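You operate a simulated robot arm through the tools that you are given. There is no shell and no other tool. Be economical: measure what you need, move in short steps, check, and stop when the job is done.

You run a simulated two-armed robot. Do the job below in one go: nothing can be reset, and whatever is moved stays where it is left.

JOB
Take the blue notepad on the top of the blue-marked table and put it away on the desk top. Put one of the small brown moulds from the carrying tray on the red rubber slab. Take the blue jar and put it on the top of the white tile. Press the good button three times. Put the green cup on top of the long mould with handles. Take the plain cup and leave it on the white notepad. Take the straight mould from the left half of the grey work bench and put it on the grey cover plate. The order is free. Set down upright: blue jar, green cup, plain cup.

Only the result counts: the job must be done as asked and must still hold three seconds after the hand-in. Knocking over, shifting, dropping, spilling or breaking anything else fails it. A push-on lid holds only when it is set on centred and level and pressed home; a screw cap is set on level and turned clockwise until tight.

ROBOT AND FRAMES
Two 7-joint arms with two-finger parallel grippers on one trunk, on a base that drives. Base frame: it is fixed to the floor where the robot stands at the start and does not move with it; the origin is under the middle of the robot, x ahead of it, y to its left, z up; the surface under the hand at the start is at about z = 0.765. Units: m, rad, N and s.
The left shoulder is at the start at [0.07, 0.13, 1.052], the right one opposite. With the tool pointing down near the work surface each hand reaches from about 0.22 to 0.52 m from the robot's upright axis, wherever it stands, measured 20 degrees to its own side. Places, roughly: blue jar [1, 4.75, 0.75]; blue notepad (8x13x2 cm) [0.5, 0, 0.8]; desk top [6.7, 4.7, 0.8]; good button [1.3, 4.2, 0.9]; green cup (5x5x5 cm) [1.2, 2.3, 0.9]; grey cover plate (19x19x2 cm) [0.7, 2, 0.9]; long mould with handles (56x9x3 cm) [1.2, 6.7, 0.8]; plain cup (8x8x11 cm) [8.1, 9, 0.8]; red rubber slab (16x16x2 cm) [-0.5, 1.9, 0.9]; small brown mould (6x10x4 cm) [0.6, 4.8, 0.8]; straight mould [1.25, 2, 0.75]; top of the white tile (15x12 cm) [-1.22, 9.08, 0.8]; white notepad (8x13x2 cm) [6.9, 4.3, 0.8]. Payload 1.57 kg a hand.
The TCP of each hand is the grasp point between the finger pads, 0.03 m short of the fingertips. In the tool frame z runs along the fingers and y along their closing line. Largest opening 0.08 m; finger width 0.017, thickness 0.012; the body of the gripper, 0.04 by 0.082 m, starts 0.08 m behind the TCP.
Orientation is told as [roll, pitch, yaw] about the base's x, y, z axes, in that order, counted from this pose: with the fingers straight down and closing along the base's y, the tool's x points along the base's -x, its y along +y and its z along -z.

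CONTROLS
- The arms move only by the tool nudge_tool. It takes "left_motion", "right_motion" or both (then of equal length, played together; a hand with none holds still); each is a list that holds one entry, the list of rows, each a list of 7 numbers: the turn, a rotation vector about the base's x, y, z in degrees, then the shift along the base's x, y, z in m, then the gripper command, from -1 (fully open) to 1 (shut), values between in proportion. In form: [[[wx, wy, wz, tx, ty, tz, grip], ...]]. A call has 1 to 8 rows; each row is the pose to reach, as a shift and turn from the pose commanded when the call began. A row lasts 0.2 s, in which the tool goes at most 0.05 m and 0.15 rad; a call with a longer step from one row to the next is refused whole, and so is a gripper value outside its range. Where a pose cannot be reached the arm comes as near as it can. A force on the tool above 40 N (or 10 N above the force at the start of the call, whichever is more), or a blocked arm, ends the call early, and 0.2 s more pass. Each finger travels about 0.108 m/s and halts on what it meets, pressing with about 33 N; the grip force reading is that of the motor and also rises with nothing between the fingers. The clock runs only during rows and for 0.2 s after the last one: add rows that repeat a pose to give the fingers time. It gives the time, the measured TCP pose, the force on the tool (base axes), the opening and the grip force at its end, in the units of the frame above (readings bear some noise), with the torque about the TCP (base axes, N m) and any sound that the robot's microphone picked up.
- Cameras (640 x 400 px; columns grow to the right, rows downward): "scene" is now at [0.1359, 0.0074, 1.2858]; the picture's right is [0.08, -1.00, 0.00], its down [-0.62, -0.05, -0.78] and it looks along [0.78, 0.06, -0.62] (base axes); focal length 258 px, centre (320, 200). "left" rides on the left gripper at [0.072, 0.007, -0.122] in its tool frame; the picture's right is [-0.09, 1.00, 0.00], its down [-0.84, -0.08, -0.54] and it looks along [-0.54, -0.05, 0.84] (tool axes); focal length 238 px, centre (320, 200). "right" rides on the right gripper at [0.072, -0.007, -0.122] in its tool frame; the picture's right is [0.09, 1.00, 0.00], its down [-0.84, 0.08, -0.54] and it looks along [-0.54, 0.05, 0.84] (tool axes); focal length 238 px, centre (320, 200). There is no depth. A picture from a camera that has moved, and an enlarged one, comes with that camera's place and axes in the base frame and with its lens. The place of the scene camera against the robot may be out by one fixed shift of up to 0.012 m in any direction.
- get_image(camera): a new picture of that camera. It takes no simulated time.
- raise_lower(by): slides the trunk up (or, below 0, down) by that many m; the arms and the scene camera ride with it, the base frame stays. It gives what a move gives, with no picture.
- base_move(legs): drives the robot by 1 to 6 legs, each [ahead, left, turn to the left] in m, m and rad, along the robot's own axes; the way and the turn of a leg run together, so that a leg with both is an arc; at most 1.5 m and 3.142 rad a leg. The arms and the cameras ride along, it lands a little off, and it stops where it bumps. It gives what a move gives.
- head_to(pan, tilt): turns the head with the scene camera to pan (to the left, within 1.501 rad either way) and tilt (down, from -0.506 to 1.204), counted from straight ahead of the robot. It gives what a move gives.
- close_up(camera, box): a new picture of the part [left, top, right, bottom] of that camera's present view, enlarged. It takes no simulated time.
- job_done(): hands the job in; it is judged then, once.

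Work in short steps. Places have to be worked out from the pictures, the camera data and where the tool is seen: move nearer, look again, correct. Check each grasp and each placing, and mend what went wrong. You have 196 turns and 184 pictures in all, those below and enlarged ones among them. Open the grippers and draw the arms clear of the work before you hand the job in, unless the task says otherwise.

The tools are called as a command line: name --argument value ..., lists and objects as JSON in quotes. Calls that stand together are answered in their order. nudge_tool: Moves the arms, as the interface text tells. Its arguments: {"type":"object","properties":{"left_motion":{"type":"array"},"right_motion":{"type":"array"}},"required":[]} The other tools are called the same way: raise_lower (by) slides the trunk up or down; base_move (legs) drives the base; head_to (pan, tilt) turns the head that bears the scene camera; get_image (camera) takes a picture; close_up (camera, box) takes an enlarged picture of a part of a camera's view; job_done () hands the job in.

At the start:

```text
clock: 0.0
left_position: [0.4009, 0.2156, 1.0709]
left_tool_rot: [-0.001, 0.001, 0.0]
left_wrist_force: [-0.3, -0.1, 0.0]
left_torque: [-0.01, 0.03, -0.02]
left_finger_gap: 0.0799
left_grip_force: 0.2
right_position: [0.4135, -0.1877, 1.0709]
right_tool_rot: [0.0, 0.0, 0.001]
right_wrist_force: [0.0, 0.1, -0.2]
right_torque: [-0.05, 0.02, -0.01]
right_finger_gap: 0.0799
right_grip_force: 0.1
trunk travel left (down, up): [-0.689, 0.251]
robot x, y, heading: [0.0008, 0.0005, 0.0]
head pan, tilt: [0.077, 0.674]
```

scene: 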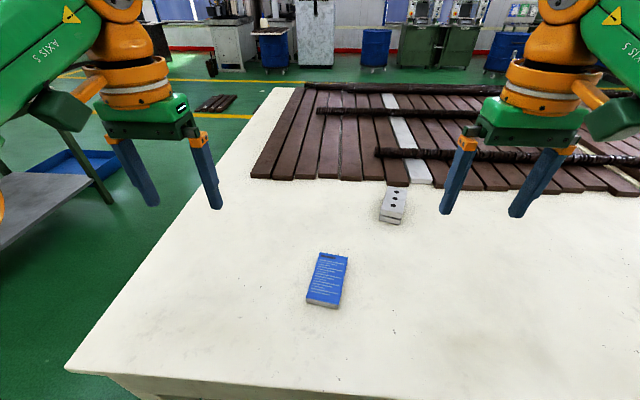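
right: 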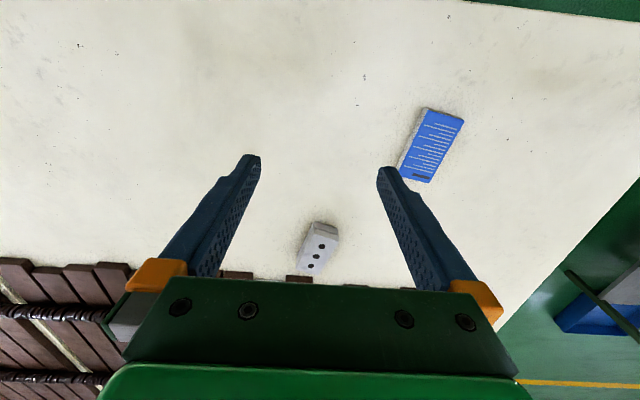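
left: 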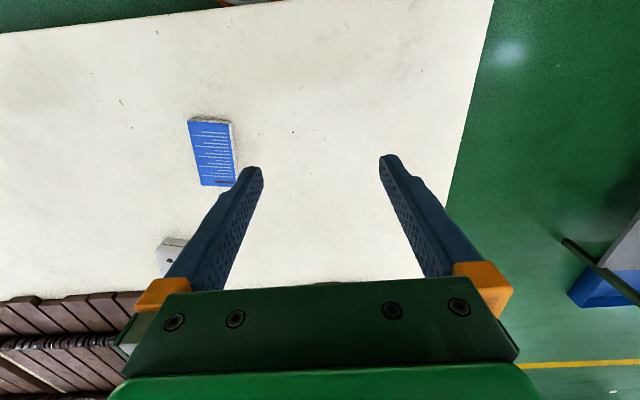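

The notepad appears to be near [0.48, 0.02], about 7.5 cm wide. I'll look closer to measure it.

close_up --camera "scene" --box '[240, 160, 440, 320]'

head_to --pan 1.2 --tilt 0.4

get_image --camera "scene"

```text
2.50 times, centred on (340, 240) of scene
camera zoom: at [0.1359, 0.0074, 1.2858], right [0.08, -1.0, 0.0], down [-0.62, -0.05, -0.78], along [0.78, 0.06, -0.62], focal length 645 px, centre (270, 100)
```

zoom: 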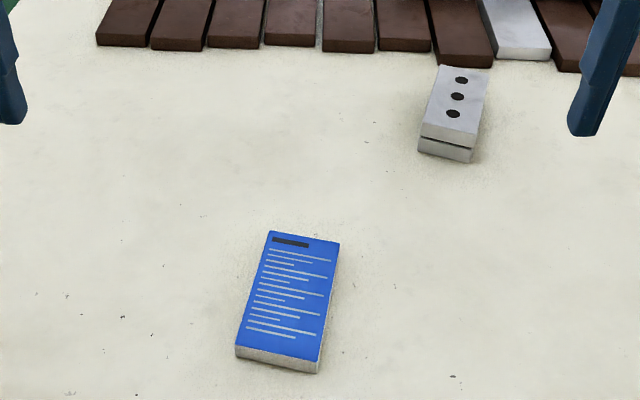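

```text
clock: 1.4
left_position: [0.4, 0.2157, 1.071]
left_tool_rot: [0.0, 0.0, 0.002]
left_wrist_force: [-0.5, 0.2, 0.3]
left_torque: [-0.01, -0.01, 0.01]
left_finger_gap: 0.0797
left_grip_force: 0.1
right_position: [0.4123, -0.1872, 1.0704]
right_tool_rot: [0.0, 0.0, 0.0]
right_wrist_force: [0.3, 0.2, -0.9]
right_torque: [0.0, 0.01, 0.03]
right_finger_gap: 0.0799
right_grip_force: 0.1
trunk travel left (down, up): [-0.689, 0.251]
robot x, y, heading: [-0.0, -0.0014, 0.004]
head pan, tilt: [1.201, 0.4]
```

```text
179 pictures are left
camera scene: at [0.0839, 0.0872, 1.3104], right [0.93, -0.36, 0.0], down [-0.14, -0.36, -0.92], along [0.33, 0.86, -0.39], focal length 258 px, centre (320, 200)
```

scene: 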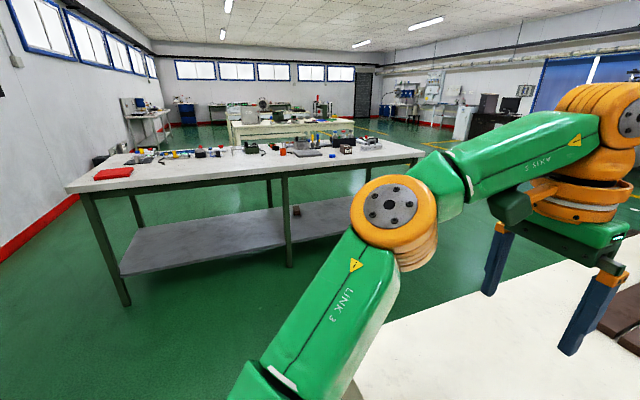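

The notepad's centre is about [0.4885, 0.015], 7 cm wide, with its long axis about -8.6° from x. I'll move the left hand over it and look with the hand camera.

nudge_tool --left_motion '[[[0, 0, -2, 0.015, -0.035, -0.02, -1], [0, 0, -4, 0.03, -0.07, -0.04, -1], [0, 0, -6, 0.045, -0.105, -0.06, -1], [0, 0, -8, 0.06, -0.14, -0.08, -1], [0, 0, -8.6, 0.075, -0.175, -0.1, -1], [0, 0, -8.6, 0.088, -0.2, -0.12, -1], [0, 0, -8.6, 0.088, -0.2, -0.12, -1]]]'

get_image --camera "left"

```text
clock: 3.0
left_position: [0.4467, 0.0311, 0.9595]
left_tool_rot: [-0.001, -0.002, -0.147]
left_wrist_force: [1.0, -0.6, -0.2]
left_torque: [0.01, 0.0, -0.02]
left_finger_gap: 0.08
left_grip_force: 0.1
left hand out of reach, approached as far as the arm can: row 4, 5, 6, 7
right_position: [0.4144, -0.1877, 1.0718]
right_tool_rot: [0.0, -0.001, 0.002]
right_wrist_force: [0.2, 0.8, 0.3]
right_torque: [-0.02, 0.01, 0.0]
right_finger_gap: 0.0797
right_grip_force: 0.0
trunk travel left (down, up): [-0.689, 0.251]
robot x, y, heading: [0.0017, 0.0021, -0.003]
head pan, tilt: [1.201, 0.4]
```

```text
178 pictures are left
camera left: at [0.3761, 0.0483, 1.0839], right [0.24, 0.97, 0.0], down [0.82, -0.2, 0.54], along [0.53, -0.13, -0.84], focal length 238 px, centre (320, 200)
```

left: 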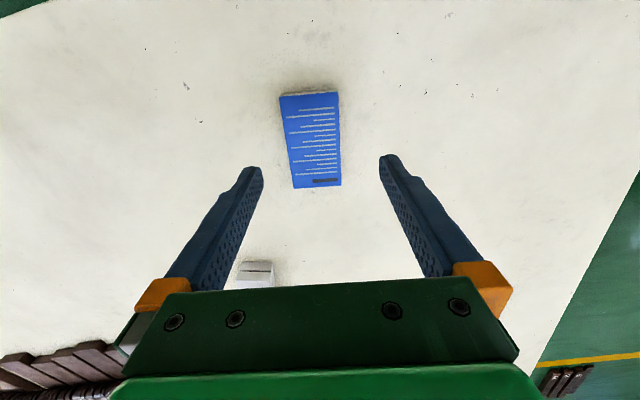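

The hand camera puts the notepad's centre at about [0.481, 0.014] with yaw -9.5°. The reach is short at this heading, so I'll turn the base to the right, which puts the notepad on the left arm's good side.

base_move --legs '[[0, 0, -0.35]]'

get_image --camera "left"

```text
clock: 4.4
left_position: [0.4308, -0.1205, 0.9602]
left_tool_rot: [0.0, 0.001, -0.491]
left_wrist_force: [-0.3, 0.4, -0.3]
left_torque: [-0.02, -0.01, 0.0]
left_finger_gap: 0.0799
left_grip_force: 0.1
right_position: [0.3271, -0.3152, 1.0716]
right_tool_rot: [0.0, 0.0, -0.343]
right_wrist_force: [0.1, 0.0, -0.1]
right_torque: [-0.03, 0.01, -0.06]
right_finger_gap: 0.08
right_grip_force: 0.2
trunk travel left (down, up): [-0.689, 0.251]
robot x, y, heading: [-0.0003, 0.0013, -0.342]
head pan, tilt: [1.201, 0.4]
```

```text
177 pictures are left
camera left: at [0.3706, -0.0809, 1.0841], right [0.55, 0.83, 0.0], down [0.7, -0.46, 0.54], along [0.45, -0.3, -0.84], focal length 238 px, centre (320, 200)
```

left: 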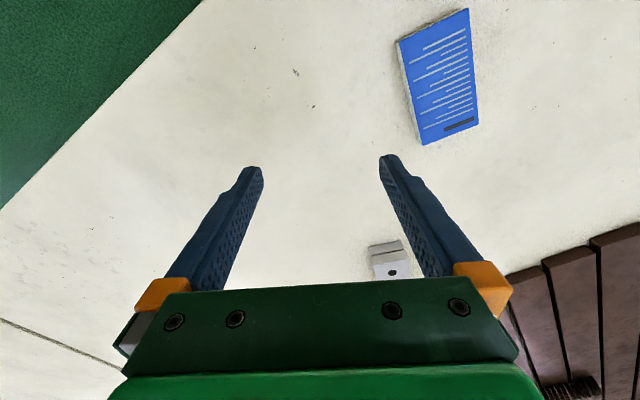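

Now I'll bring the hand over the notepad at z ≈ 0.90.

nudge_tool --left_motion '[[[0, 0, 5, 0.0125, 0.034, 0, -1], [0, 0, 10, 0.025, 0.067, -0.02, -1], [0, 0, 15, 0.038, 0.1, -0.04, -1], [0, 0, 18.6, 0.05, 0.134, -0.06, -1], [0, 0, 18.6, 0.05, 0.134, -0.06, -1]]]'

get_image --camera "left"

```text
clock: 5.6
left_position: [0.4806, 0.0099, 0.8993]
left_tool_rot: [0.0, 0.001, -0.166]
left_wrist_force: [-0.4, -0.3, -0.6]
left_torque: [0.04, -0.01, 0.01]
left_finger_gap: 0.0799
left_grip_force: 0.0
left hand out of reach, approached as far as the arm can: row 1
right_position: [0.3275, -0.3165, 1.0716]
right_tool_rot: [-0.001, 0.0, -0.343]
right_wrist_force: [0.4, -0.7, 0.1]
right_torque: [0.04, -0.02, -0.03]
right_finger_gap: 0.0801
right_grip_force: 0.0
trunk travel left (down, up): [-0.689, 0.251]
robot x, y, heading: [-0.0021, 0.0022, -0.342]
head pan, tilt: [1.201, 0.4]
```

```text
176 pictures are left
camera left: at [0.411, 0.0289, 1.0219], right [0.26, 0.97, 0.0], down [0.81, -0.21, 0.54], along [0.52, -0.14, -0.84], focal length 238 px, centre (320, 200)
```

left: 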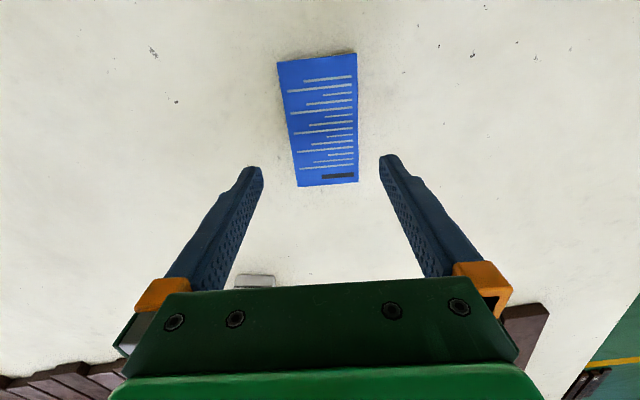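

Aligned to within 3 mm. I'll shift 2.5 mm in y and go down to z 0.80.

nudge_tool --left_motion '[[[0, 0, 0, 0, 0.0025, -0.03, -1], [0, 0, 0, 0, 0.0025, -0.06, -1], [0, 0, 0, 0, 0.0025, -0.085, -1], [0, 0, 0, 0, 0.0025, -0.1, -1], [0, 0, 0, 0, 0.0025, -0.1, -1]]]'

get_image --camera "left"

```text
clock: 6.8
left_position: [0.4818, 0.0145, 0.8019]
left_tool_rot: [0.001, -0.003, -0.167]
left_wrist_force: [-0.3, -0.2, -0.6]
left_torque: [0.02, 0.01, -0.03]
left_finger_gap: 0.08
left_grip_force: 0.1
right_position: [0.3258, -0.3164, 1.0722]
right_tool_rot: [-0.001, 0.0, -0.344]
right_wrist_force: [-0.4, -0.2, 0.2]
right_torque: [-0.06, 0.0, -0.01]
right_finger_gap: 0.08
right_grip_force: 0.0
trunk travel left (down, up): [-0.689, 0.251]
robot x, y, heading: [0.0013, -0.0009, -0.341]
head pan, tilt: [1.201, 0.4]
```

```text
175 pictures are left
camera left: at [0.4119, 0.0336, 0.9242], right [0.26, 0.97, 0.0], down [0.81, -0.21, 0.54], along [0.52, -0.14, -0.84], focal length 238 px, centre (320, 200)
```

left: 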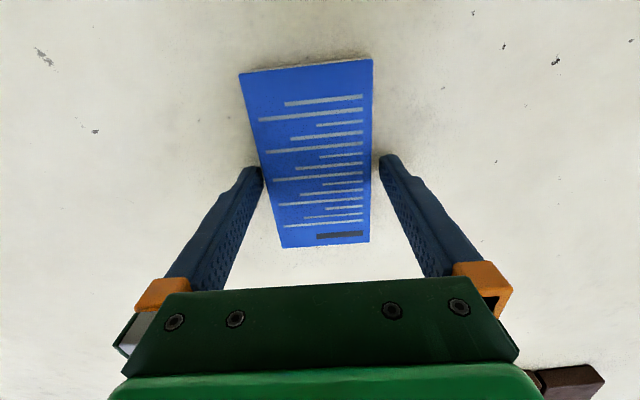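

The notepad sits between the fingers. I'll go down 3 mm more, close and lift a little.

nudge_tool --left_motion '[[[0, 0, 0, 0, 0, -0.004, -1], [0, 0, 0, 0, 0, -0.004, 0.5], [0, 0, 0, 0, 0, -0.004, 1], [0, 0, 0, 0, 0, -0.004, 1], [0, 0, 0, 0, 0, 0.03, 1], [0, 0, 0, 0, 0, 0.07, 1], [0, 0, 0, 0, 0, 0.1, 1]]]'

get_image --camera "left"

```text
clock: 8.4
left_position: [0.4791, 0.0166, 0.9017]
left_tool_rot: [0.001, -0.001, -0.166]
left_wrist_force: [-0.1, -0.5, -1.5]
left_torque: [0.01, -0.03, 0.0]
left_finger_gap: 0.0694
left_grip_force: 32.8
right_position: [0.3266, -0.3173, 1.0716]
right_tool_rot: [0.0, 0.0, -0.343]
right_wrist_force: [0.4, -0.1, 0.3]
right_torque: [0.01, 0.01, 0.02]
right_finger_gap: 0.0801
right_grip_force: 0.1
trunk travel left (down, up): [-0.689, 0.251]
robot x, y, heading: [0.0033, -0.0018, -0.342]
head pan, tilt: [1.201, 0.4]
```

```text
174 pictures are left
camera left: at [0.409, 0.0339, 1.0261], right [0.26, 0.97, 0.0], down [0.81, -0.21, 0.54], along [0.52, -0.14, -0.84], focal length 238 px, centre (320, 200)
```

left: 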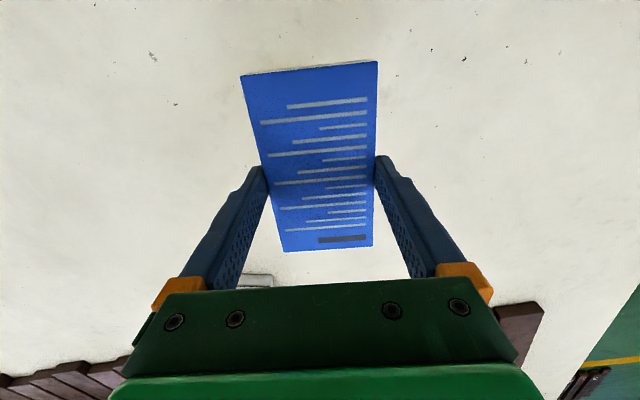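

Grasped, with the opening at 69 mm. I'll lift and pull the hand in, then look around to plan the way.

nudge_tool --left_motion '[[[0, 0, 0, -0.02, 0, 0.04, 1], [0, 0, 0, -0.04, 0, 0.08, 1], [0, 0, 0, -0.06, 0, 0.12, 1], [0, 0, 0, -0.09, 0, 0.15, 1], [0, 0, 0, -0.12, 0, 0.17, 1]]]'

base_move --legs '[[-0.3, 0, 0], [0, 0, 0.342]]'

head_to --pan 0.5 --tilt 0.2

get_image --camera "scene"

head_to --pan 1.4 --tilt 0.2

get_image --camera "scene"

```text
clock: 9.6
left_position: [0.3594, 0.0132, 1.0743]
left_tool_rot: [0.0, -0.001, -0.167]
left_wrist_force: [0.5, -1.3, -0.5]
left_torque: [0.01, -0.04, -0.03]
left_finger_gap: 0.069
left_grip_force: 32.9
right_position: [0.3255, -0.316, 1.072]
right_tool_rot: [0.001, -0.002, -0.342]
right_wrist_force: [0.2, -0.2, -0.5]
right_torque: [-0.01, -0.01, 0.02]
right_finger_gap: 0.08
right_grip_force: 0.1
trunk travel left (down, up): [-0.689, 0.251]
robot x, y, heading: [0.0, -0.0043, -0.339]
head pan, tilt: [1.201, 0.4]
```

```text
clock: 12.8
left_position: [0.0444, 0.2414, 1.0718]
left_tool_rot: [0.001, 0.0, 0.195]
left_wrist_force: [0.7, 0.2, -1.4]
left_torque: [-0.02, 0.01, 0.0]
left_finger_gap: 0.0693
left_grip_force: 32.8
right_position: [0.1295, -0.08, 1.0704]
right_tool_rot: [0.001, 0.0, 0.019]
right_wrist_force: [0.9, -0.5, -0.1]
right_torque: [-0.02, -0.01, 0.05]
right_finger_gap: 0.0798
right_grip_force: 0.1
trunk travel left (down, up): [-0.689, 0.251]
robot x, y, heading: [-0.2897, 0.1034, 0.016]
head pan, tilt: [1.201, 0.4]
```

```text
clock: 13.9
left_position: [0.0441, 0.2428, 1.073]
left_tool_rot: [-0.001, 0.002, 0.194]
left_wrist_force: [0.2, 0.3, -0.8]
left_torque: [0.0, 0.02, 0.03]
left_finger_gap: 0.0696
left_grip_force: 33.1
right_position: [0.1291, -0.078, 1.0717]
right_tool_rot: [-0.002, -0.001, 0.016]
right_wrist_force: [-0.2, 0.0, -1.4]
right_torque: [0.0, -0.01, -0.01]
right_finger_gap: 0.08
right_grip_force: 0.2
trunk travel left (down, up): [-0.689, 0.251]
robot x, y, heading: [-0.2844, 0.0998, 0.017]
head pan, tilt: [0.499, 0.201]
```

```text
173 pictures are left
camera scene: at [-0.157, 0.1499, 1.3289], right [0.49, -0.87, 0.0], down [-0.17, -0.1, -0.98], along [0.85, 0.48, -0.2], focal length 258 px, centre (320, 200)
```

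scene: 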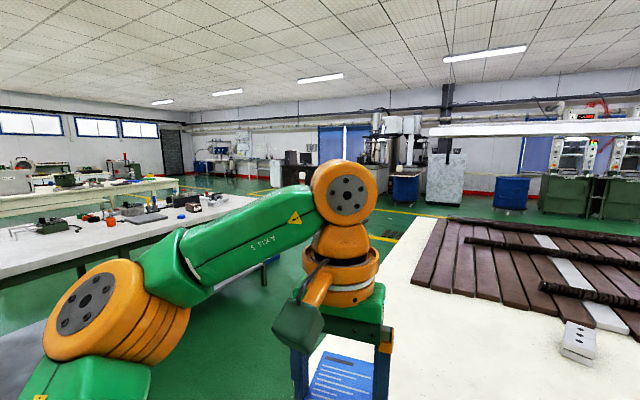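

```text
clock: 15.1
left_position: [0.043, 0.2421, 1.0722]
left_tool_rot: [0.0, 0.002, 0.194]
left_wrist_force: [0.1, -1.0, -0.6]
left_torque: [0.01, 0.01, -0.04]
left_finger_gap: 0.0693
left_grip_force: 33.4
right_position: [0.1287, -0.079, 1.0722]
right_tool_rot: [-0.001, 0.002, 0.018]
right_wrist_force: [1.1, -0.2, 0.0]
right_torque: [-0.02, -0.02, -0.03]
right_finger_gap: 0.0802
right_grip_force: 0.0
trunk travel left (down, up): [-0.689, 0.251]
robot x, y, heading: [-0.2898, 0.1, 0.014]
head pan, tilt: [1.4, 0.201]
```

```text
172 pictures are left
camera scene: at [-0.2235, 0.1959, 1.329], right [0.99, -0.15, 0.0], down [-0.03, -0.2, -0.98], along [0.15, 0.97, -0.2], focal length 258 px, centre (320, 200)
```

scene: 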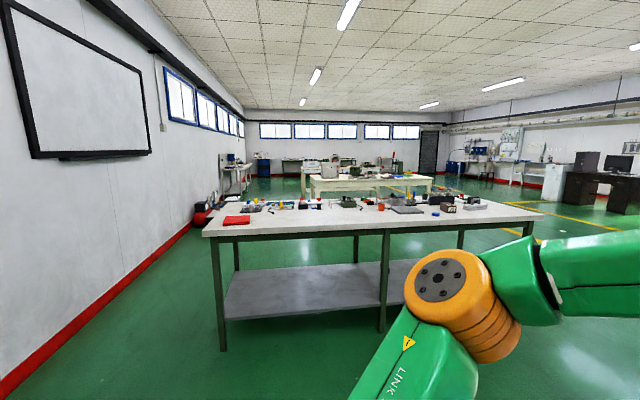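

The lane between the white table (its left edge at y≈0.4) and the grey bench (its front at y≈1.5) looks open. I'll go along it at y≈0.95 and stop near x≈2.3.

base_move --legs '[[0, 0.84, -0.014], [1.5, 0, 0], [1.2, 0, 0], [0, 0, 0.65]]'

head_to --pan 0 --tilt 0.25

get_image --camera "scene"

head_to --pan 1.3 --tilt 0.25

get_image --camera "scene"

```text
clock: 33.7
left_position: [2.4592, 1.4937, 1.0719]
left_tool_rot: [-0.002, -0.001, 0.95]
left_wrist_force: [0.2, 0.9, -1.7]
left_torque: [0.03, 0.02, 0.01]
left_finger_gap: 0.0696
left_grip_force: 33.0
right_position: [2.7404, 1.3194, 1.0696]
right_tool_rot: [0.0, 0.001, 0.774]
right_wrist_force: [0.3, 0.6, 0.5]
right_torque: [0.02, 0.03, -0.02]
right_finger_gap: 0.0803
right_grip_force: 0.2
trunk travel left (down, up): [-0.689, 0.251]
robot x, y, heading: [2.3092, 1.1663, 0.776]
head pan, tilt: [1.4, 0.201]
```

```text
clock: 35.2
left_position: [2.4599, 1.4953, 1.0725]
left_tool_rot: [0.001, -0.001, 0.948]
left_wrist_force: [0.4, -0.6, -1.8]
left_torque: [-0.01, 0.03, 0.0]
left_finger_gap: 0.0692
left_grip_force: 32.9
right_position: [2.7407, 1.3187, 1.0713]
right_tool_rot: [0.0, 0.0, 0.773]
right_wrist_force: [-0.8, -0.4, 0.3]
right_torque: [-0.01, -0.01, 0.0]
right_finger_gap: 0.0801
right_grip_force: 0.0
trunk travel left (down, up): [-0.689, 0.251]
robot x, y, heading: [2.3137, 1.1702, 0.769]
head pan, tilt: [0.0, 0.25]
```

```text
171 pictures are left
camera scene: at [2.416, 1.2666, 1.3244], right [0.7, -0.72, 0.0], down [-0.18, -0.17, -0.97], along [0.69, 0.68, -0.25], focal length 258 px, centre (320, 200)
```

scene: 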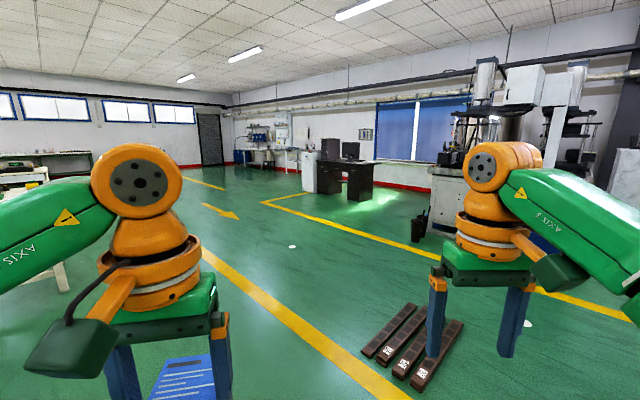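

```text
clock: 36.7
left_position: [2.4587, 1.4955, 1.0724]
left_tool_rot: [0.0, -0.002, 0.95]
left_wrist_force: [0.0, -0.1, -0.7]
left_torque: [0.02, 0.02, 0.01]
left_finger_gap: 0.0694
left_grip_force: 32.8
right_position: [2.7407, 1.3202, 1.0707]
right_tool_rot: [0.001, -0.001, 0.773]
right_wrist_force: [0.2, 0.7, -0.3]
right_torque: [-0.01, 0.0, 0.01]
right_finger_gap: 0.0802
right_grip_force: 0.0
trunk travel left (down, up): [-0.689, 0.251]
robot x, y, heading: [2.3161, 1.1632, 0.777]
head pan, tilt: [1.3, 0.25]
```

```text
170 pictures are left
camera scene: at [2.3043, 1.2833, 1.3244], right [0.88, 0.48, 0.0], down [0.12, -0.22, -0.97], along [-0.47, 0.85, -0.25], focal length 258 px, centre (320, 200)
```

scene: 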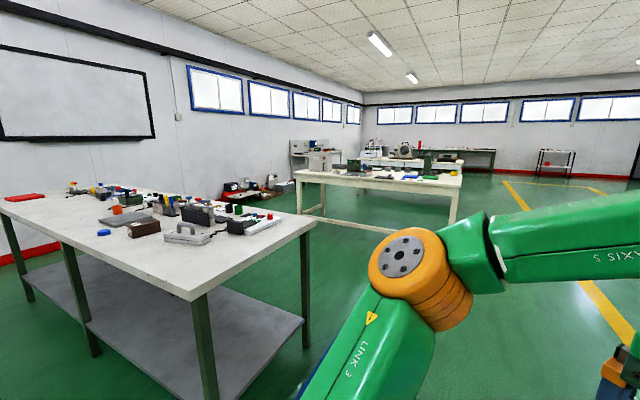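

The desk with the monitor is in view at about heading 0.67. I'll zoom in to see its layout.

head_to --pan -0.1 --tilt 0.2

close_up --camera "scene" --box '[240, 100, 440, 225]'

```text
clock: 38.2
left_position: [2.4581, 1.4954, 1.0711]
left_tool_rot: [0.0, 0.0, 0.949]
left_wrist_force: [0.5, 0.0, -1.3]
left_torque: [0.06, 0.0, 0.0]
left_finger_gap: 0.0694
left_grip_force: 32.7
right_position: [2.7402, 1.32, 1.0718]
right_tool_rot: [0.001, 0.0, 0.772]
right_wrist_force: [-0.1, 0.5, 0.4]
right_torque: [-0.03, -0.02, -0.03]
right_finger_gap: 0.08
right_grip_force: 0.0
trunk travel left (down, up): [-0.689, 0.251]
robot x, y, heading: [2.3117, 1.1668, 0.772]
head pan, tilt: [-0.099, 0.201]
```

```text
3.20 times, centred on (340, 162) of scene
camera zoom: at [2.422, 1.2595, 1.329], right [0.62, -0.78, 0.0], down [-0.16, -0.12, -0.98], along [0.77, 0.61, -0.2], focal length 826 px, centre (256, 320)
```

zoom: 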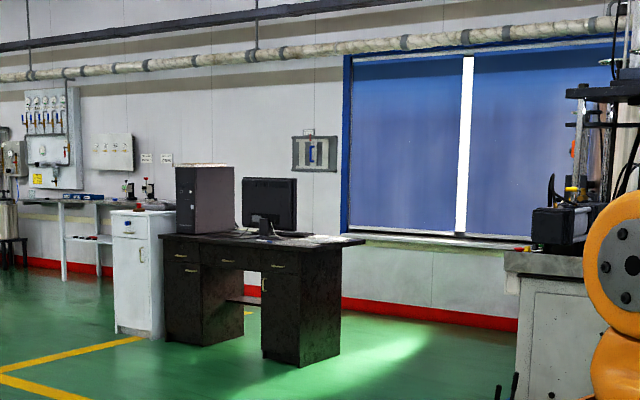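

The desk front edge is at about x≈6.4, y 4.0–5.15. I'll drive diagonally toward it, stop short and correct.

base_move --legs '[[0, 0, -0.06], [1.5, 0, 0], [1.5, 0, 0], [0.7, 0, 0], [0, 0, -0.6]]'

head_to --pan 0.2 --tilt 0.25

get_image --camera "scene"

```text
clock: 58.6
left_position: [5.4797, 3.8463, 1.0724]
left_tool_rot: [-0.002, 0.001, 0.317]
left_wrist_force: [-0.5, -0.5, -0.8]
left_torque: [-0.01, -0.01, 0.0]
left_finger_gap: 0.0693
left_grip_force: 33.6
right_position: [5.6037, 3.5364, 1.0704]
right_tool_rot: [-0.001, 0.0, 0.138]
right_wrist_force: [0.6, 0.0, 0.4]
right_torque: [0.01, 0.04, 0.0]
right_finger_gap: 0.0799
right_grip_force: 0.0
trunk travel left (down, up): [-0.689, 0.251]
robot x, y, heading: [5.1692, 3.6689, 0.139]
head pan, tilt: [-0.099, 0.201]
```

```text
clock: 59.4
left_position: [5.4813, 3.846, 1.0728]
left_tool_rot: [-0.002, 0.0, 0.314]
left_wrist_force: [-1.1, 0.7, -1.7]
left_torque: [0.01, -0.06, 0.0]
left_finger_gap: 0.069
left_grip_force: 33.0
right_position: [5.6029, 3.5385, 1.0702]
right_tool_rot: [0.0, 0.0, 0.138]
right_wrist_force: [-0.2, 0.0, -0.5]
right_torque: [0.0, 0.0, 0.03]
right_finger_gap: 0.0801
right_grip_force: 0.1
trunk travel left (down, up): [-0.689, 0.251]
robot x, y, heading: [5.1692, 3.6625, 0.14]
head pan, tilt: [0.201, 0.25]
```

```text
168 pictures are left
camera scene: at [5.3057, 3.7058, 1.3244], right [0.33, -0.94, 0.0], down [-0.23, -0.08, -0.97], along [0.91, 0.32, -0.25], focal length 258 px, centre (320, 200)
```

scene: 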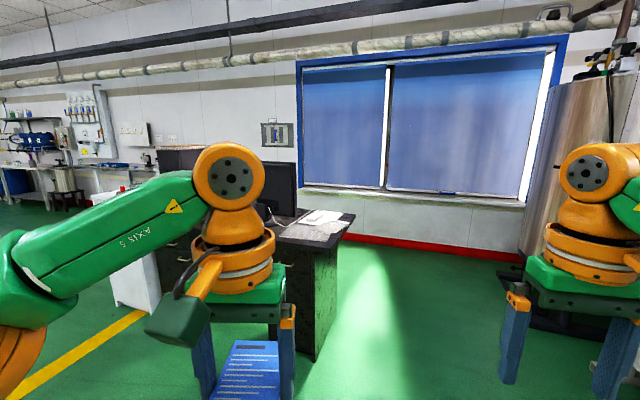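

I'll zoom in on the desk top.

close_up --camera "scene" --box '[250, 170, 380, 260]'

```text
4.44 times, centred on (315, 215) of scene
camera zoom: at [5.3057, 3.7058, 1.3244], right [0.33, -0.94, 0.0], down [-0.23, -0.08, -0.97], along [0.91, 0.32, -0.25], focal length 1147 px, centre (342, 133)
```

zoom: 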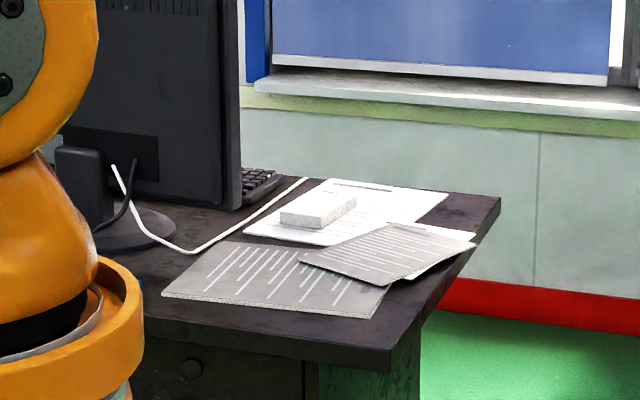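

The white notepad lies near [6.78, 4.27]. I'll move in front of the desk to find a bare spot for the blue one.

base_move --legs '[[0.35, 0.32, -0.07], [0.35, 0.35, -0.07]]'

head_to --pan 0.0 --tilt 0.5

get_image --camera "scene"

get_image --camera "left"

```text
clock: 64.8
left_position: [6.1648, 4.5176, 1.0726]
left_tool_rot: [-0.001, -0.003, 0.191]
left_wrist_force: [0.0, 0.2, -1.4]
left_torque: [0.03, -0.03, 0.0]
left_finger_gap: 0.0693
left_grip_force: 32.5
right_position: [6.2476, 4.1979, 1.0713]
right_tool_rot: [0.001, -0.002, 0.013]
right_wrist_force: [-1.0, 0.5, 0.6]
right_torque: [-0.03, 0.04, -0.02]
right_finger_gap: 0.08
right_grip_force: 0.1
trunk travel left (down, up): [-0.689, 0.251]
robot x, y, heading: [5.8318, 4.3818, 0.014]
head pan, tilt: [0.201, 0.25]
```

```text
clock: 65.6
left_position: [6.1645, 4.5179, 1.0721]
left_tool_rot: [0.0, 0.001, 0.19]
left_wrist_force: [0.7, -0.7, -0.7]
left_torque: [0.01, 0.01, 0.03]
left_finger_gap: 0.0694
left_grip_force: 32.8
right_position: [6.2473, 4.1979, 1.0713]
right_tool_rot: [-0.001, 0.002, 0.013]
right_wrist_force: [0.2, 0.2, -0.5]
right_torque: [0.01, -0.01, 0.0]
right_finger_gap: 0.0802
right_grip_force: 0.0
trunk travel left (down, up): [-0.689, 0.251]
robot x, y, heading: [5.8344, 4.3765, 0.016]
head pan, tilt: [0.0, 0.499]
```

```text
166 pictures are left
camera scene: at [5.9733, 4.3834, 1.3013], right [0.01, -1.0, 0.0], down [-0.48, -0.01, -0.88], along [0.88, 0.01, -0.48], focal length 258 px, centre (320, 200)
```

scene: 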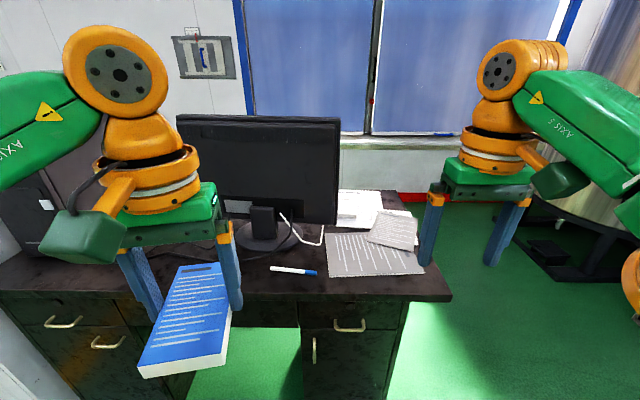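

```text
165 pictures are left
camera left: at [6.0924, 4.512, 1.1955], right [-0.1, 1.0, 0.0], down [0.84, 0.08, 0.54], along [0.54, 0.05, -0.84], focal length 238 px, centre (320, 200)
```

left: 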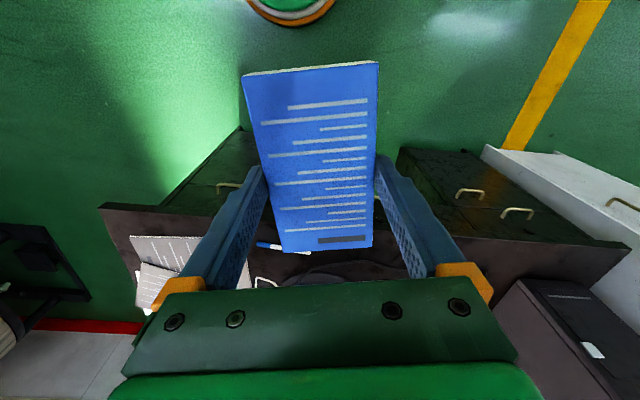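

Desk top z ≈ 0.77, front edge x ≈ 6.42. A bare spot lies at about [6.51, 4.72]. I'll move the base so the left arm reaches it well.

base_move --legs '[[0.2, 0.17, -0.015]]'

get_image --camera "scene"

```text
clock: 67.4
left_position: [6.3586, 4.6831, 1.0721]
left_tool_rot: [0.002, -0.002, 0.184]
left_wrist_force: [0.5, 0.0, -1.2]
left_torque: [0.01, -0.02, 0.0]
left_finger_gap: 0.0693
left_grip_force: 32.9
right_position: [6.4398, 4.3629, 1.0715]
right_tool_rot: [0.003, -0.001, 0.008]
right_wrist_force: [0.0, 0.2, -0.7]
right_torque: [-0.01, -0.03, -0.02]
right_finger_gap: 0.08
right_grip_force: 0.0
trunk travel left (down, up): [-0.689, 0.251]
robot x, y, heading: [6.0293, 4.5511, 0.012]
head pan, tilt: [0.0, 0.499]
```

```text
164 pictures are left
camera scene: at [6.1665, 4.5484, 1.3014], right [0.01, -1.0, 0.0], down [-0.48, 0.0, -0.88], along [0.88, 0.01, -0.48], focal length 258 px, centre (320, 200)
```

scene: 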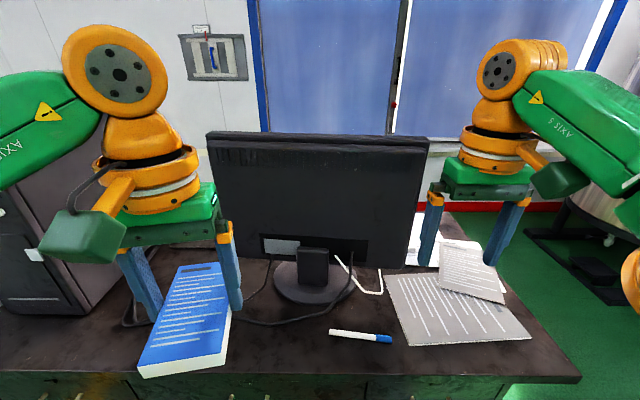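

A cable loops near x≈6.55. I'll check what lies under the notepad with the left camera.

get_image --camera "left"

get_image --camera "right"

```text
163 pictures are left
camera left: at [6.2864, 4.6765, 1.1959], right [-0.09, 1.0, 0.0], down [0.84, 0.08, 0.54], along [0.54, 0.05, -0.84], focal length 238 px, centre (320, 200)
```

left: 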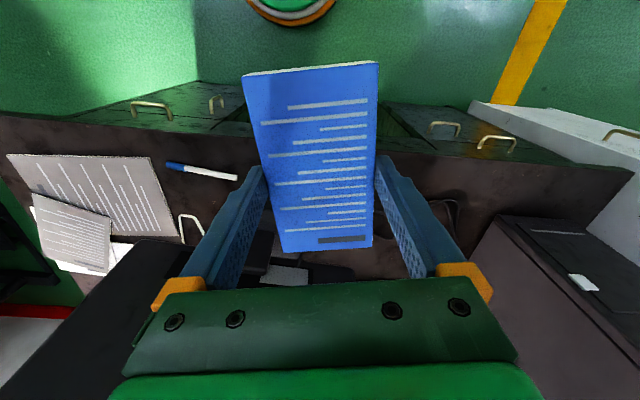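

```text
162 pictures are left
camera right: at [6.3677, 4.3555, 1.1918], right [-0.1, 0.99, 0.0], down [0.84, 0.08, 0.54], along [0.54, 0.06, -0.84], focal length 238 px, centre (320, 200)
```

right: 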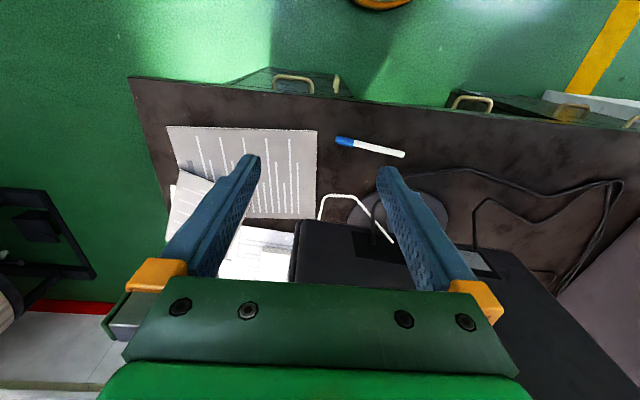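

The cable runs near x≈6.54, so I'll turn the notepad 90° to lie along the front edge, centred at x≈6.478. The turn comes first.

nudge_tool --left_motion '[[[0, 0, 8, 0, 0, 0, 1], [0, 0, 16, 0, 0.005, 0, 1], [0, 0, 24, 0, 0.01, 0, 1], [0, 0, 32, 0, 0.02, 0, 1], [0, 0, 40, 0, 0.03, 0, 1], [0, 0, 48, 0, 0.04, 0, 1], [0, 0, 56, 0, 0.04, 0, 1], [0, 0, 56, 0, 0.04, 0, 1]]]'

```text
clock: 69.2
left_position: [6.3595, 4.7241, 1.0724]
left_tool_rot: [-0.002, 0.0, 1.164]
left_wrist_force: [0.5, 0.5, -1.4]
left_torque: [-0.01, -0.02, -0.04]
left_finger_gap: 0.0692
left_grip_force: 32.9
right_position: [6.4427, 4.3624, 1.07]
right_tool_rot: [0.0, -0.001, 0.01]
right_wrist_force: [-0.1, -0.7, -1.4]
right_torque: [0.0, 0.01, 0.0]
right_finger_gap: 0.08
right_grip_force: 0.0
trunk travel left (down, up): [-0.689, 0.251]
robot x, y, heading: [6.0279, 4.5489, 0.01]
head pan, tilt: [0.0, 0.499]
```

Next I'll finish the turn and come down to z 0.85.

nudge_tool --left_motion '[[[0, 0, 8, 0.04, 0.015, 0, 1], [0, 0, 16, 0.08, 0.03, 0, 1], [0, 0, 23.3, 0.118, 0.05, -0.01, 1], [0, 0, 23.3, 0.118, 0.055, -0.06, 1], [0, 0, 23.3, 0.118, 0.055, -0.11, 1], [0, 0, 23.3, 0.118, 0.055, -0.16, 1], [0, 0, 23.3, 0.118, 0.055, -0.21, 1], [0, 0, 23.3, 0.118, 0.055, -0.22, 1]]]'

get_image --camera "left"

get_image --camera "scene"

```text
refused: row 4 steps farther than a row can; nothing moved
```

```text
161 pictures are left
camera left: at [6.3245, 4.6608, 1.1954], right [-0.88, 0.48, 0.0], down [0.4, 0.74, 0.54], along [0.26, 0.48, -0.84], focal length 238 px, centre (320, 200)
```

left: 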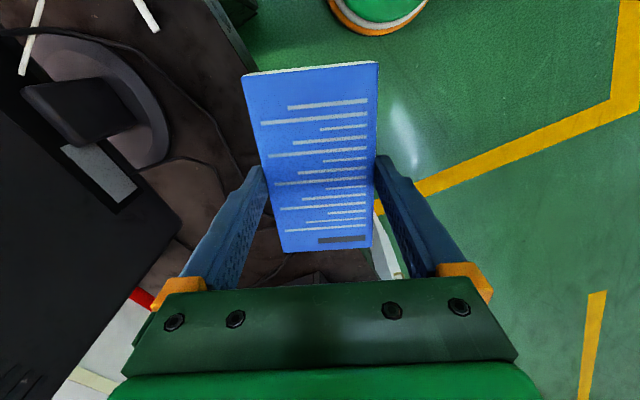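

```text
160 pictures are left
camera scene: at [6.1678, 4.5495, 1.3013], right [0.01, -1.0, 0.0], down [-0.48, 0.0, -0.88], along [0.88, 0.01, -0.48], focal length 258 px, centre (320, 200)
```

scene: 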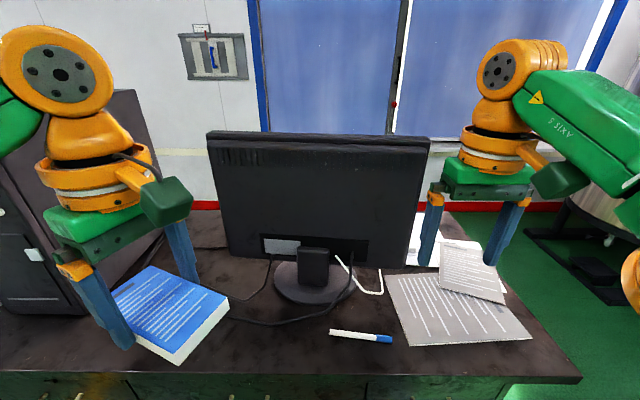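

A step was too long, so I'm resending it with smaller ones.

nudge_tool --left_motion '[[[0, 0, 8, 0.04, 0.015, 0, 1], [0, 0, 16, 0.08, 0.03, 0, 1], [0, 0, 23.3, 0.118, 0.045, -0.01, 1], [0, 0, 23.3, 0.118, 0.045, -0.055, 1], [0, 0, 23.3, 0.118, 0.045, -0.1, 1], [0, 0, 23.3, 0.118, 0.045, -0.145, 1], [0, 0, 23.3, 0.118, 0.045, -0.19, 1], [0, 0, 23.3, 0.118, 0.045, -0.22, 1]]]'

get_image --camera "left"

get_image --camera "scene"

```text
clock: 71.0
left_position: [6.5147, 4.7699, 0.8534]
left_tool_rot: [0.002, 0.0, 1.57]
left_wrist_force: [1.0, 0.1, -2.0]
left_torque: [0.0, 0.01, 0.0]
left_finger_gap: 0.0692
left_grip_force: 32.9
left hand out of reach, approached as far as the arm can: row 3, 5, 6, 7, 8
right_position: [6.4421, 4.3628, 1.0702]
right_tool_rot: [0.0, 0.0, 0.008]
right_wrist_force: [-0.1, -0.4, 0.8]
right_torque: [0.0, 0.0, -0.01]
right_finger_gap: 0.0801
right_grip_force: 0.1
trunk travel left (down, up): [-0.689, 0.251]
robot x, y, heading: [6.0249, 4.5503, 0.011]
head pan, tilt: [0.0, 0.499]
```

```text
159 pictures are left
camera left: at [6.5073, 4.6981, 0.9759], right [-1.0, 0.09, 0.0], down [0.08, 0.84, 0.54], along [0.05, 0.54, -0.84], focal length 238 px, centre (320, 200)
```

left: 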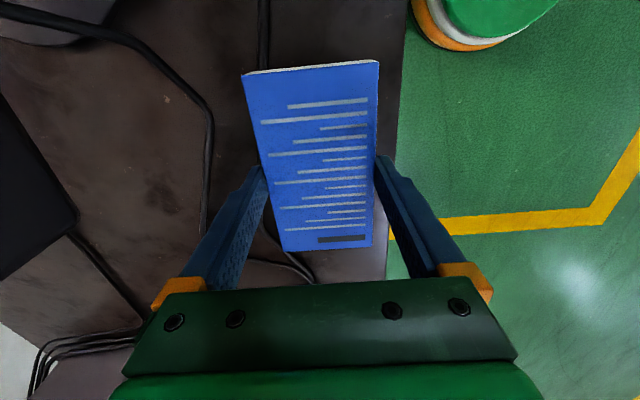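

```text
158 pictures are left
camera scene: at [6.1685, 4.5496, 1.3012], right [0.01, -1.0, 0.0], down [-0.48, 0.0, -0.88], along [0.88, 0.01, -0.48], focal length 258 px, centre (320, 200)
```

scene: 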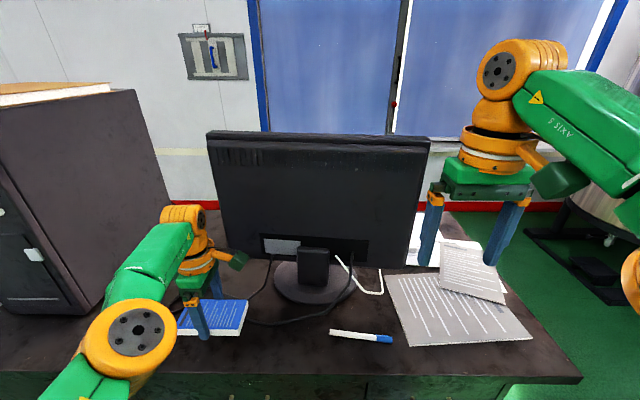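

The front edge is at x≈6.445 and the cable at x≈6.55, so I want centre x≈6.492. I'll shift back 22 mm and descend a bit.

nudge_tool --left_motion '[[[0, 0, 0, -0.022, 0, 0, 1], [0, 0, 0, -0.022, 0, -0.02, 1], [0, 0, 0, -0.022, 0, -0.03, 1]]]'

get_image --camera "left"

```text
clock: 71.8
left_position: [6.5119, 4.7737, 0.822]
left_tool_rot: [0.002, -0.001, 1.569]
left_wrist_force: [-0.1, -0.2, -1.3]
left_torque: [-0.01, 0.0, 0.0]
left_finger_gap: 0.0692
left_grip_force: 32.8
left hand out of reach, approached as far as the arm can: row 1, 2, 3
right_position: [6.4418, 4.3638, 1.071]
right_tool_rot: [0.0, -0.001, 0.008]
right_wrist_force: [0.4, 1.1, -0.2]
right_torque: [-0.02, -0.02, 0.01]
right_finger_gap: 0.0802
right_grip_force: 0.0
trunk travel left (down, up): [-0.689, 0.251]
robot x, y, heading: [6.0271, 4.5494, 0.008]
head pan, tilt: [0.0, 0.499]
```

```text
157 pictures are left
camera left: at [6.5062, 4.7016, 0.9443], right [-1.0, 0.09, 0.0], down [0.08, 0.84, 0.54], along [0.05, 0.54, -0.84], focal length 238 px, centre (320, 200)
```

left: 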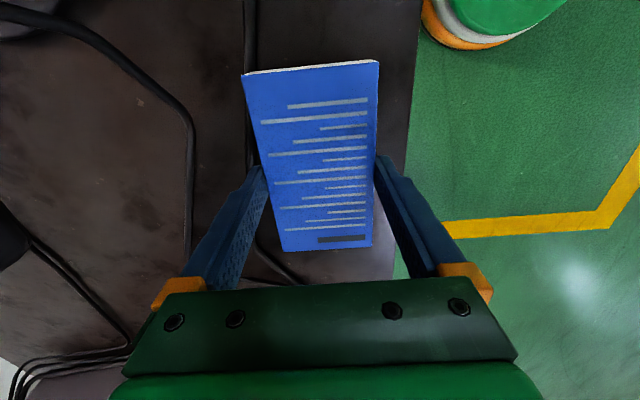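

The arm is limited at this yaw, so I'll back the base up 2 cm instead.

base_move --legs '[[-0.02, 0, 0]]'

get_image --camera "left"

```text
clock: 72.6
left_position: [6.4953, 4.7732, 0.8199]
left_tool_rot: [0.004, 0.0, 1.569]
left_wrist_force: [1.0, -0.1, -1.7]
left_torque: [-0.03, 0.03, -0.03]
left_finger_gap: 0.0693
left_grip_force: 33.0
right_position: [6.4241, 4.3628, 1.068]
right_tool_rot: [-0.001, 0.004, 0.009]
right_wrist_force: [0.8, 0.3, 0.7]
right_torque: [-0.03, 0.01, 0.01]
right_finger_gap: 0.0803
right_grip_force: 0.0
trunk travel left (down, up): [-0.689, 0.251]
robot x, y, heading: [6.005, 4.5452, 0.008]
head pan, tilt: [0.0, 0.499]
```

```text
156 pictures are left
camera left: at [6.489, 4.7012, 0.9428], right [-1.0, 0.09, 0.0], down [0.08, 0.84, 0.54], along [0.05, 0.54, -0.84], focal length 238 px, centre (320, 200)
```

left: 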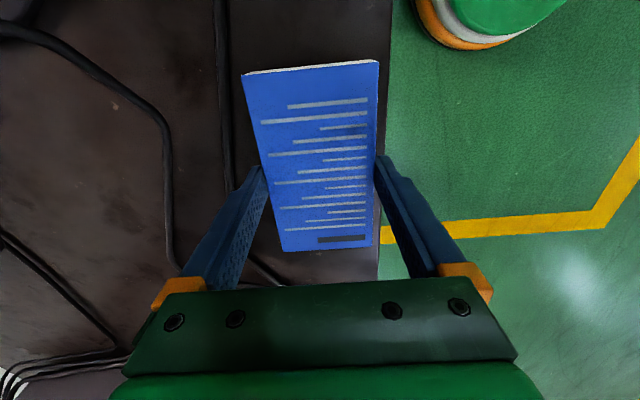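

It's well placed. I'll lower with the trunk for a pure vertical move and watch the force.

raise_lower --by -0.012

raise_lower --by -0.005

```text
clock: 73.2
left_position: [6.4933, 4.7726, 0.8088]
left_tool_rot: [0.002, 0.0, 1.569]
left_wrist_force: [0.0, 0.2, -1.4]
left_torque: [0.02, 0.0, 0.03]
left_finger_gap: 0.0694
left_grip_force: 33.2
right_position: [6.4222, 4.3625, 1.0579]
right_tool_rot: [0.0, 0.0, 0.009]
right_wrist_force: [-0.1, 0.6, 0.7]
right_torque: [0.0, -0.01, 0.04]
right_finger_gap: 0.0802
right_grip_force: 0.2
trunk travel left (down, up): [-0.677, 0.263]
robot x, y, heading: [6.006, 4.5474, 0.005]
head pan, tilt: [0.0, 0.499]
```

```text
clock: 73.7
left_position: [6.4934, 4.7736, 0.8041]
left_tool_rot: [0.003, 0.002, 1.568]
left_wrist_force: [0.4, 0.6, -1.8]
left_torque: [0.02, 0.02, 0.0]
left_finger_gap: 0.0695
left_grip_force: 32.9
right_position: [6.4223, 4.3625, 1.0538]
right_tool_rot: [0.001, 0.001, 0.01]
right_wrist_force: [0.9, 0.6, 0.4]
right_torque: [-0.03, 0.06, 0.02]
right_finger_gap: 0.0799
right_grip_force: 0.0
trunk travel left (down, up): [-0.672, 0.268]
robot x, y, heading: [6.0079, 4.5487, 0.007]
head pan, tilt: [0.0, 0.499]
```

No contact yet; I'll keep going in small steps.

raise_lower --by -0.004

raise_lower --by -0.004

get_image --camera "left"

```text
clock: 74.3
left_position: [6.493, 4.7734, 0.8006]
left_tool_rot: [0.001, 0.0, 1.569]
left_wrist_force: [0.3, 0.5, -0.4]
left_torque: [-0.06, 0.0, 0.02]
left_finger_gap: 0.0692
left_grip_force: 33.1
right_position: [6.4215, 4.3625, 1.0494]
right_tool_rot: [0.0, 0.002, 0.008]
right_wrist_force: [0.2, -0.1, 0.8]
right_torque: [0.02, 0.02, 0.02]
right_finger_gap: 0.0798
right_grip_force: 0.1
trunk travel left (down, up): [-0.668, 0.272]
robot x, y, heading: [6.0075, 4.5499, 0.009]
head pan, tilt: [0.0, 0.499]
```

```text
clock: 74.8
left_position: [6.4932, 4.7731, 0.7955]
left_tool_rot: [0.002, 0.0, 1.567]
left_wrist_force: [0.9, 0.0, -1.6]
left_torque: [0.0, -0.02, -0.03]
left_finger_gap: 0.0695
left_grip_force: 32.8
right_position: [6.4217, 4.3628, 1.0454]
right_tool_rot: [-0.001, 0.001, 0.008]
right_wrist_force: [-0.6, -0.6, -0.6]
right_torque: [0.01, 0.0, 0.03]
right_finger_gap: 0.08
right_grip_force: 0.1
trunk travel left (down, up): [-0.664, 0.276]
robot x, y, heading: [6.007, 4.5496, 0.011]
head pan, tilt: [0.0, 0.499]
```

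```text
155 pictures are left
camera left: at [6.4863, 4.7012, 0.9194], right [-1.0, 0.09, 0.0], down [0.08, 0.84, 0.54], along [0.05, 0.54, -0.84], focal length 238 px, centre (320, 200)
```

left: 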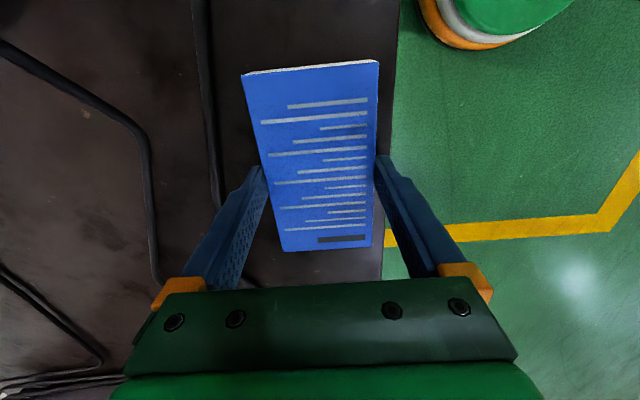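

raise_lower --by -0.006

raise_lower --by -0.006

get_image --camera "left"

```text
clock: 75.3
left_position: [6.4915, 4.774, 0.7928]
left_tool_rot: [-0.005, -0.004, 1.569]
left_wrist_force: [3.1, 1.6, 11.4]
left_torque: [0.4, -0.26, -0.01]
left_finger_gap: 0.0694
left_grip_force: 32.9
right_position: [6.4189, 4.3606, 1.0411]
right_tool_rot: [0.002, -0.004, 0.01]
right_wrist_force: [0.3, 0.9, 0.7]
right_torque: [-0.01, 0.02, 0.0]
right_finger_gap: 0.0801
right_grip_force: 0.1
trunk travel left (down, up): [-0.658, 0.282]
robot x, y, heading: [6.0046, 4.5484, 0.008]
head pan, tilt: [0.0, 0.499]
```

```text
clock: 75.8
left_position: [6.4903, 4.7719, 0.7902]
left_tool_rot: [-0.008, -0.002, 1.569]
left_wrist_force: [-6.0, -1.7, 13.6]
left_torque: [-0.07, 0.74, 0.09]
left_finger_gap: 0.0692
left_grip_force: 32.8
right_position: [6.4181, 4.3615, 1.0358]
right_tool_rot: [0.004, -0.005, 0.008]
right_wrist_force: [0.1, 0.3, -0.2]
right_torque: [-0.03, -0.03, 0.0]
right_finger_gap: 0.0802
right_grip_force: 0.0
trunk travel left (down, up): [-0.653, 0.287]
robot x, y, heading: [6.0058, 4.5482, 0.009]
head pan, tilt: [0.0, 0.499]
stopped: the force on the tool passed its limit at 44 N (the readings are from after the stop); the commanded pose is now the measured one
```

```text
154 pictures are left
camera left: at [6.4831, 4.6999, 0.9133], right [-1.0, 0.09, -0.01], down [0.07, 0.84, 0.54], along [0.06, 0.54, -0.84], focal length 238 px, centre (320, 200)
```

left: 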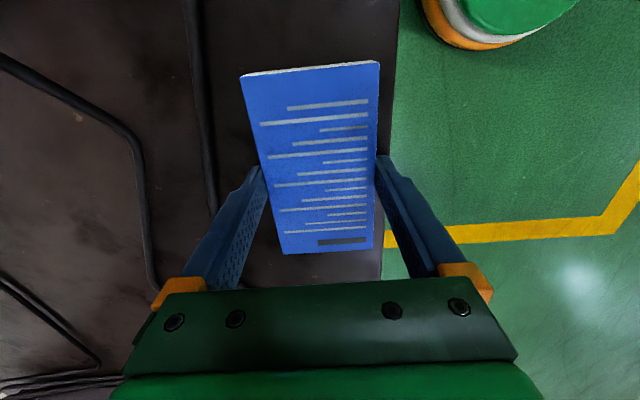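

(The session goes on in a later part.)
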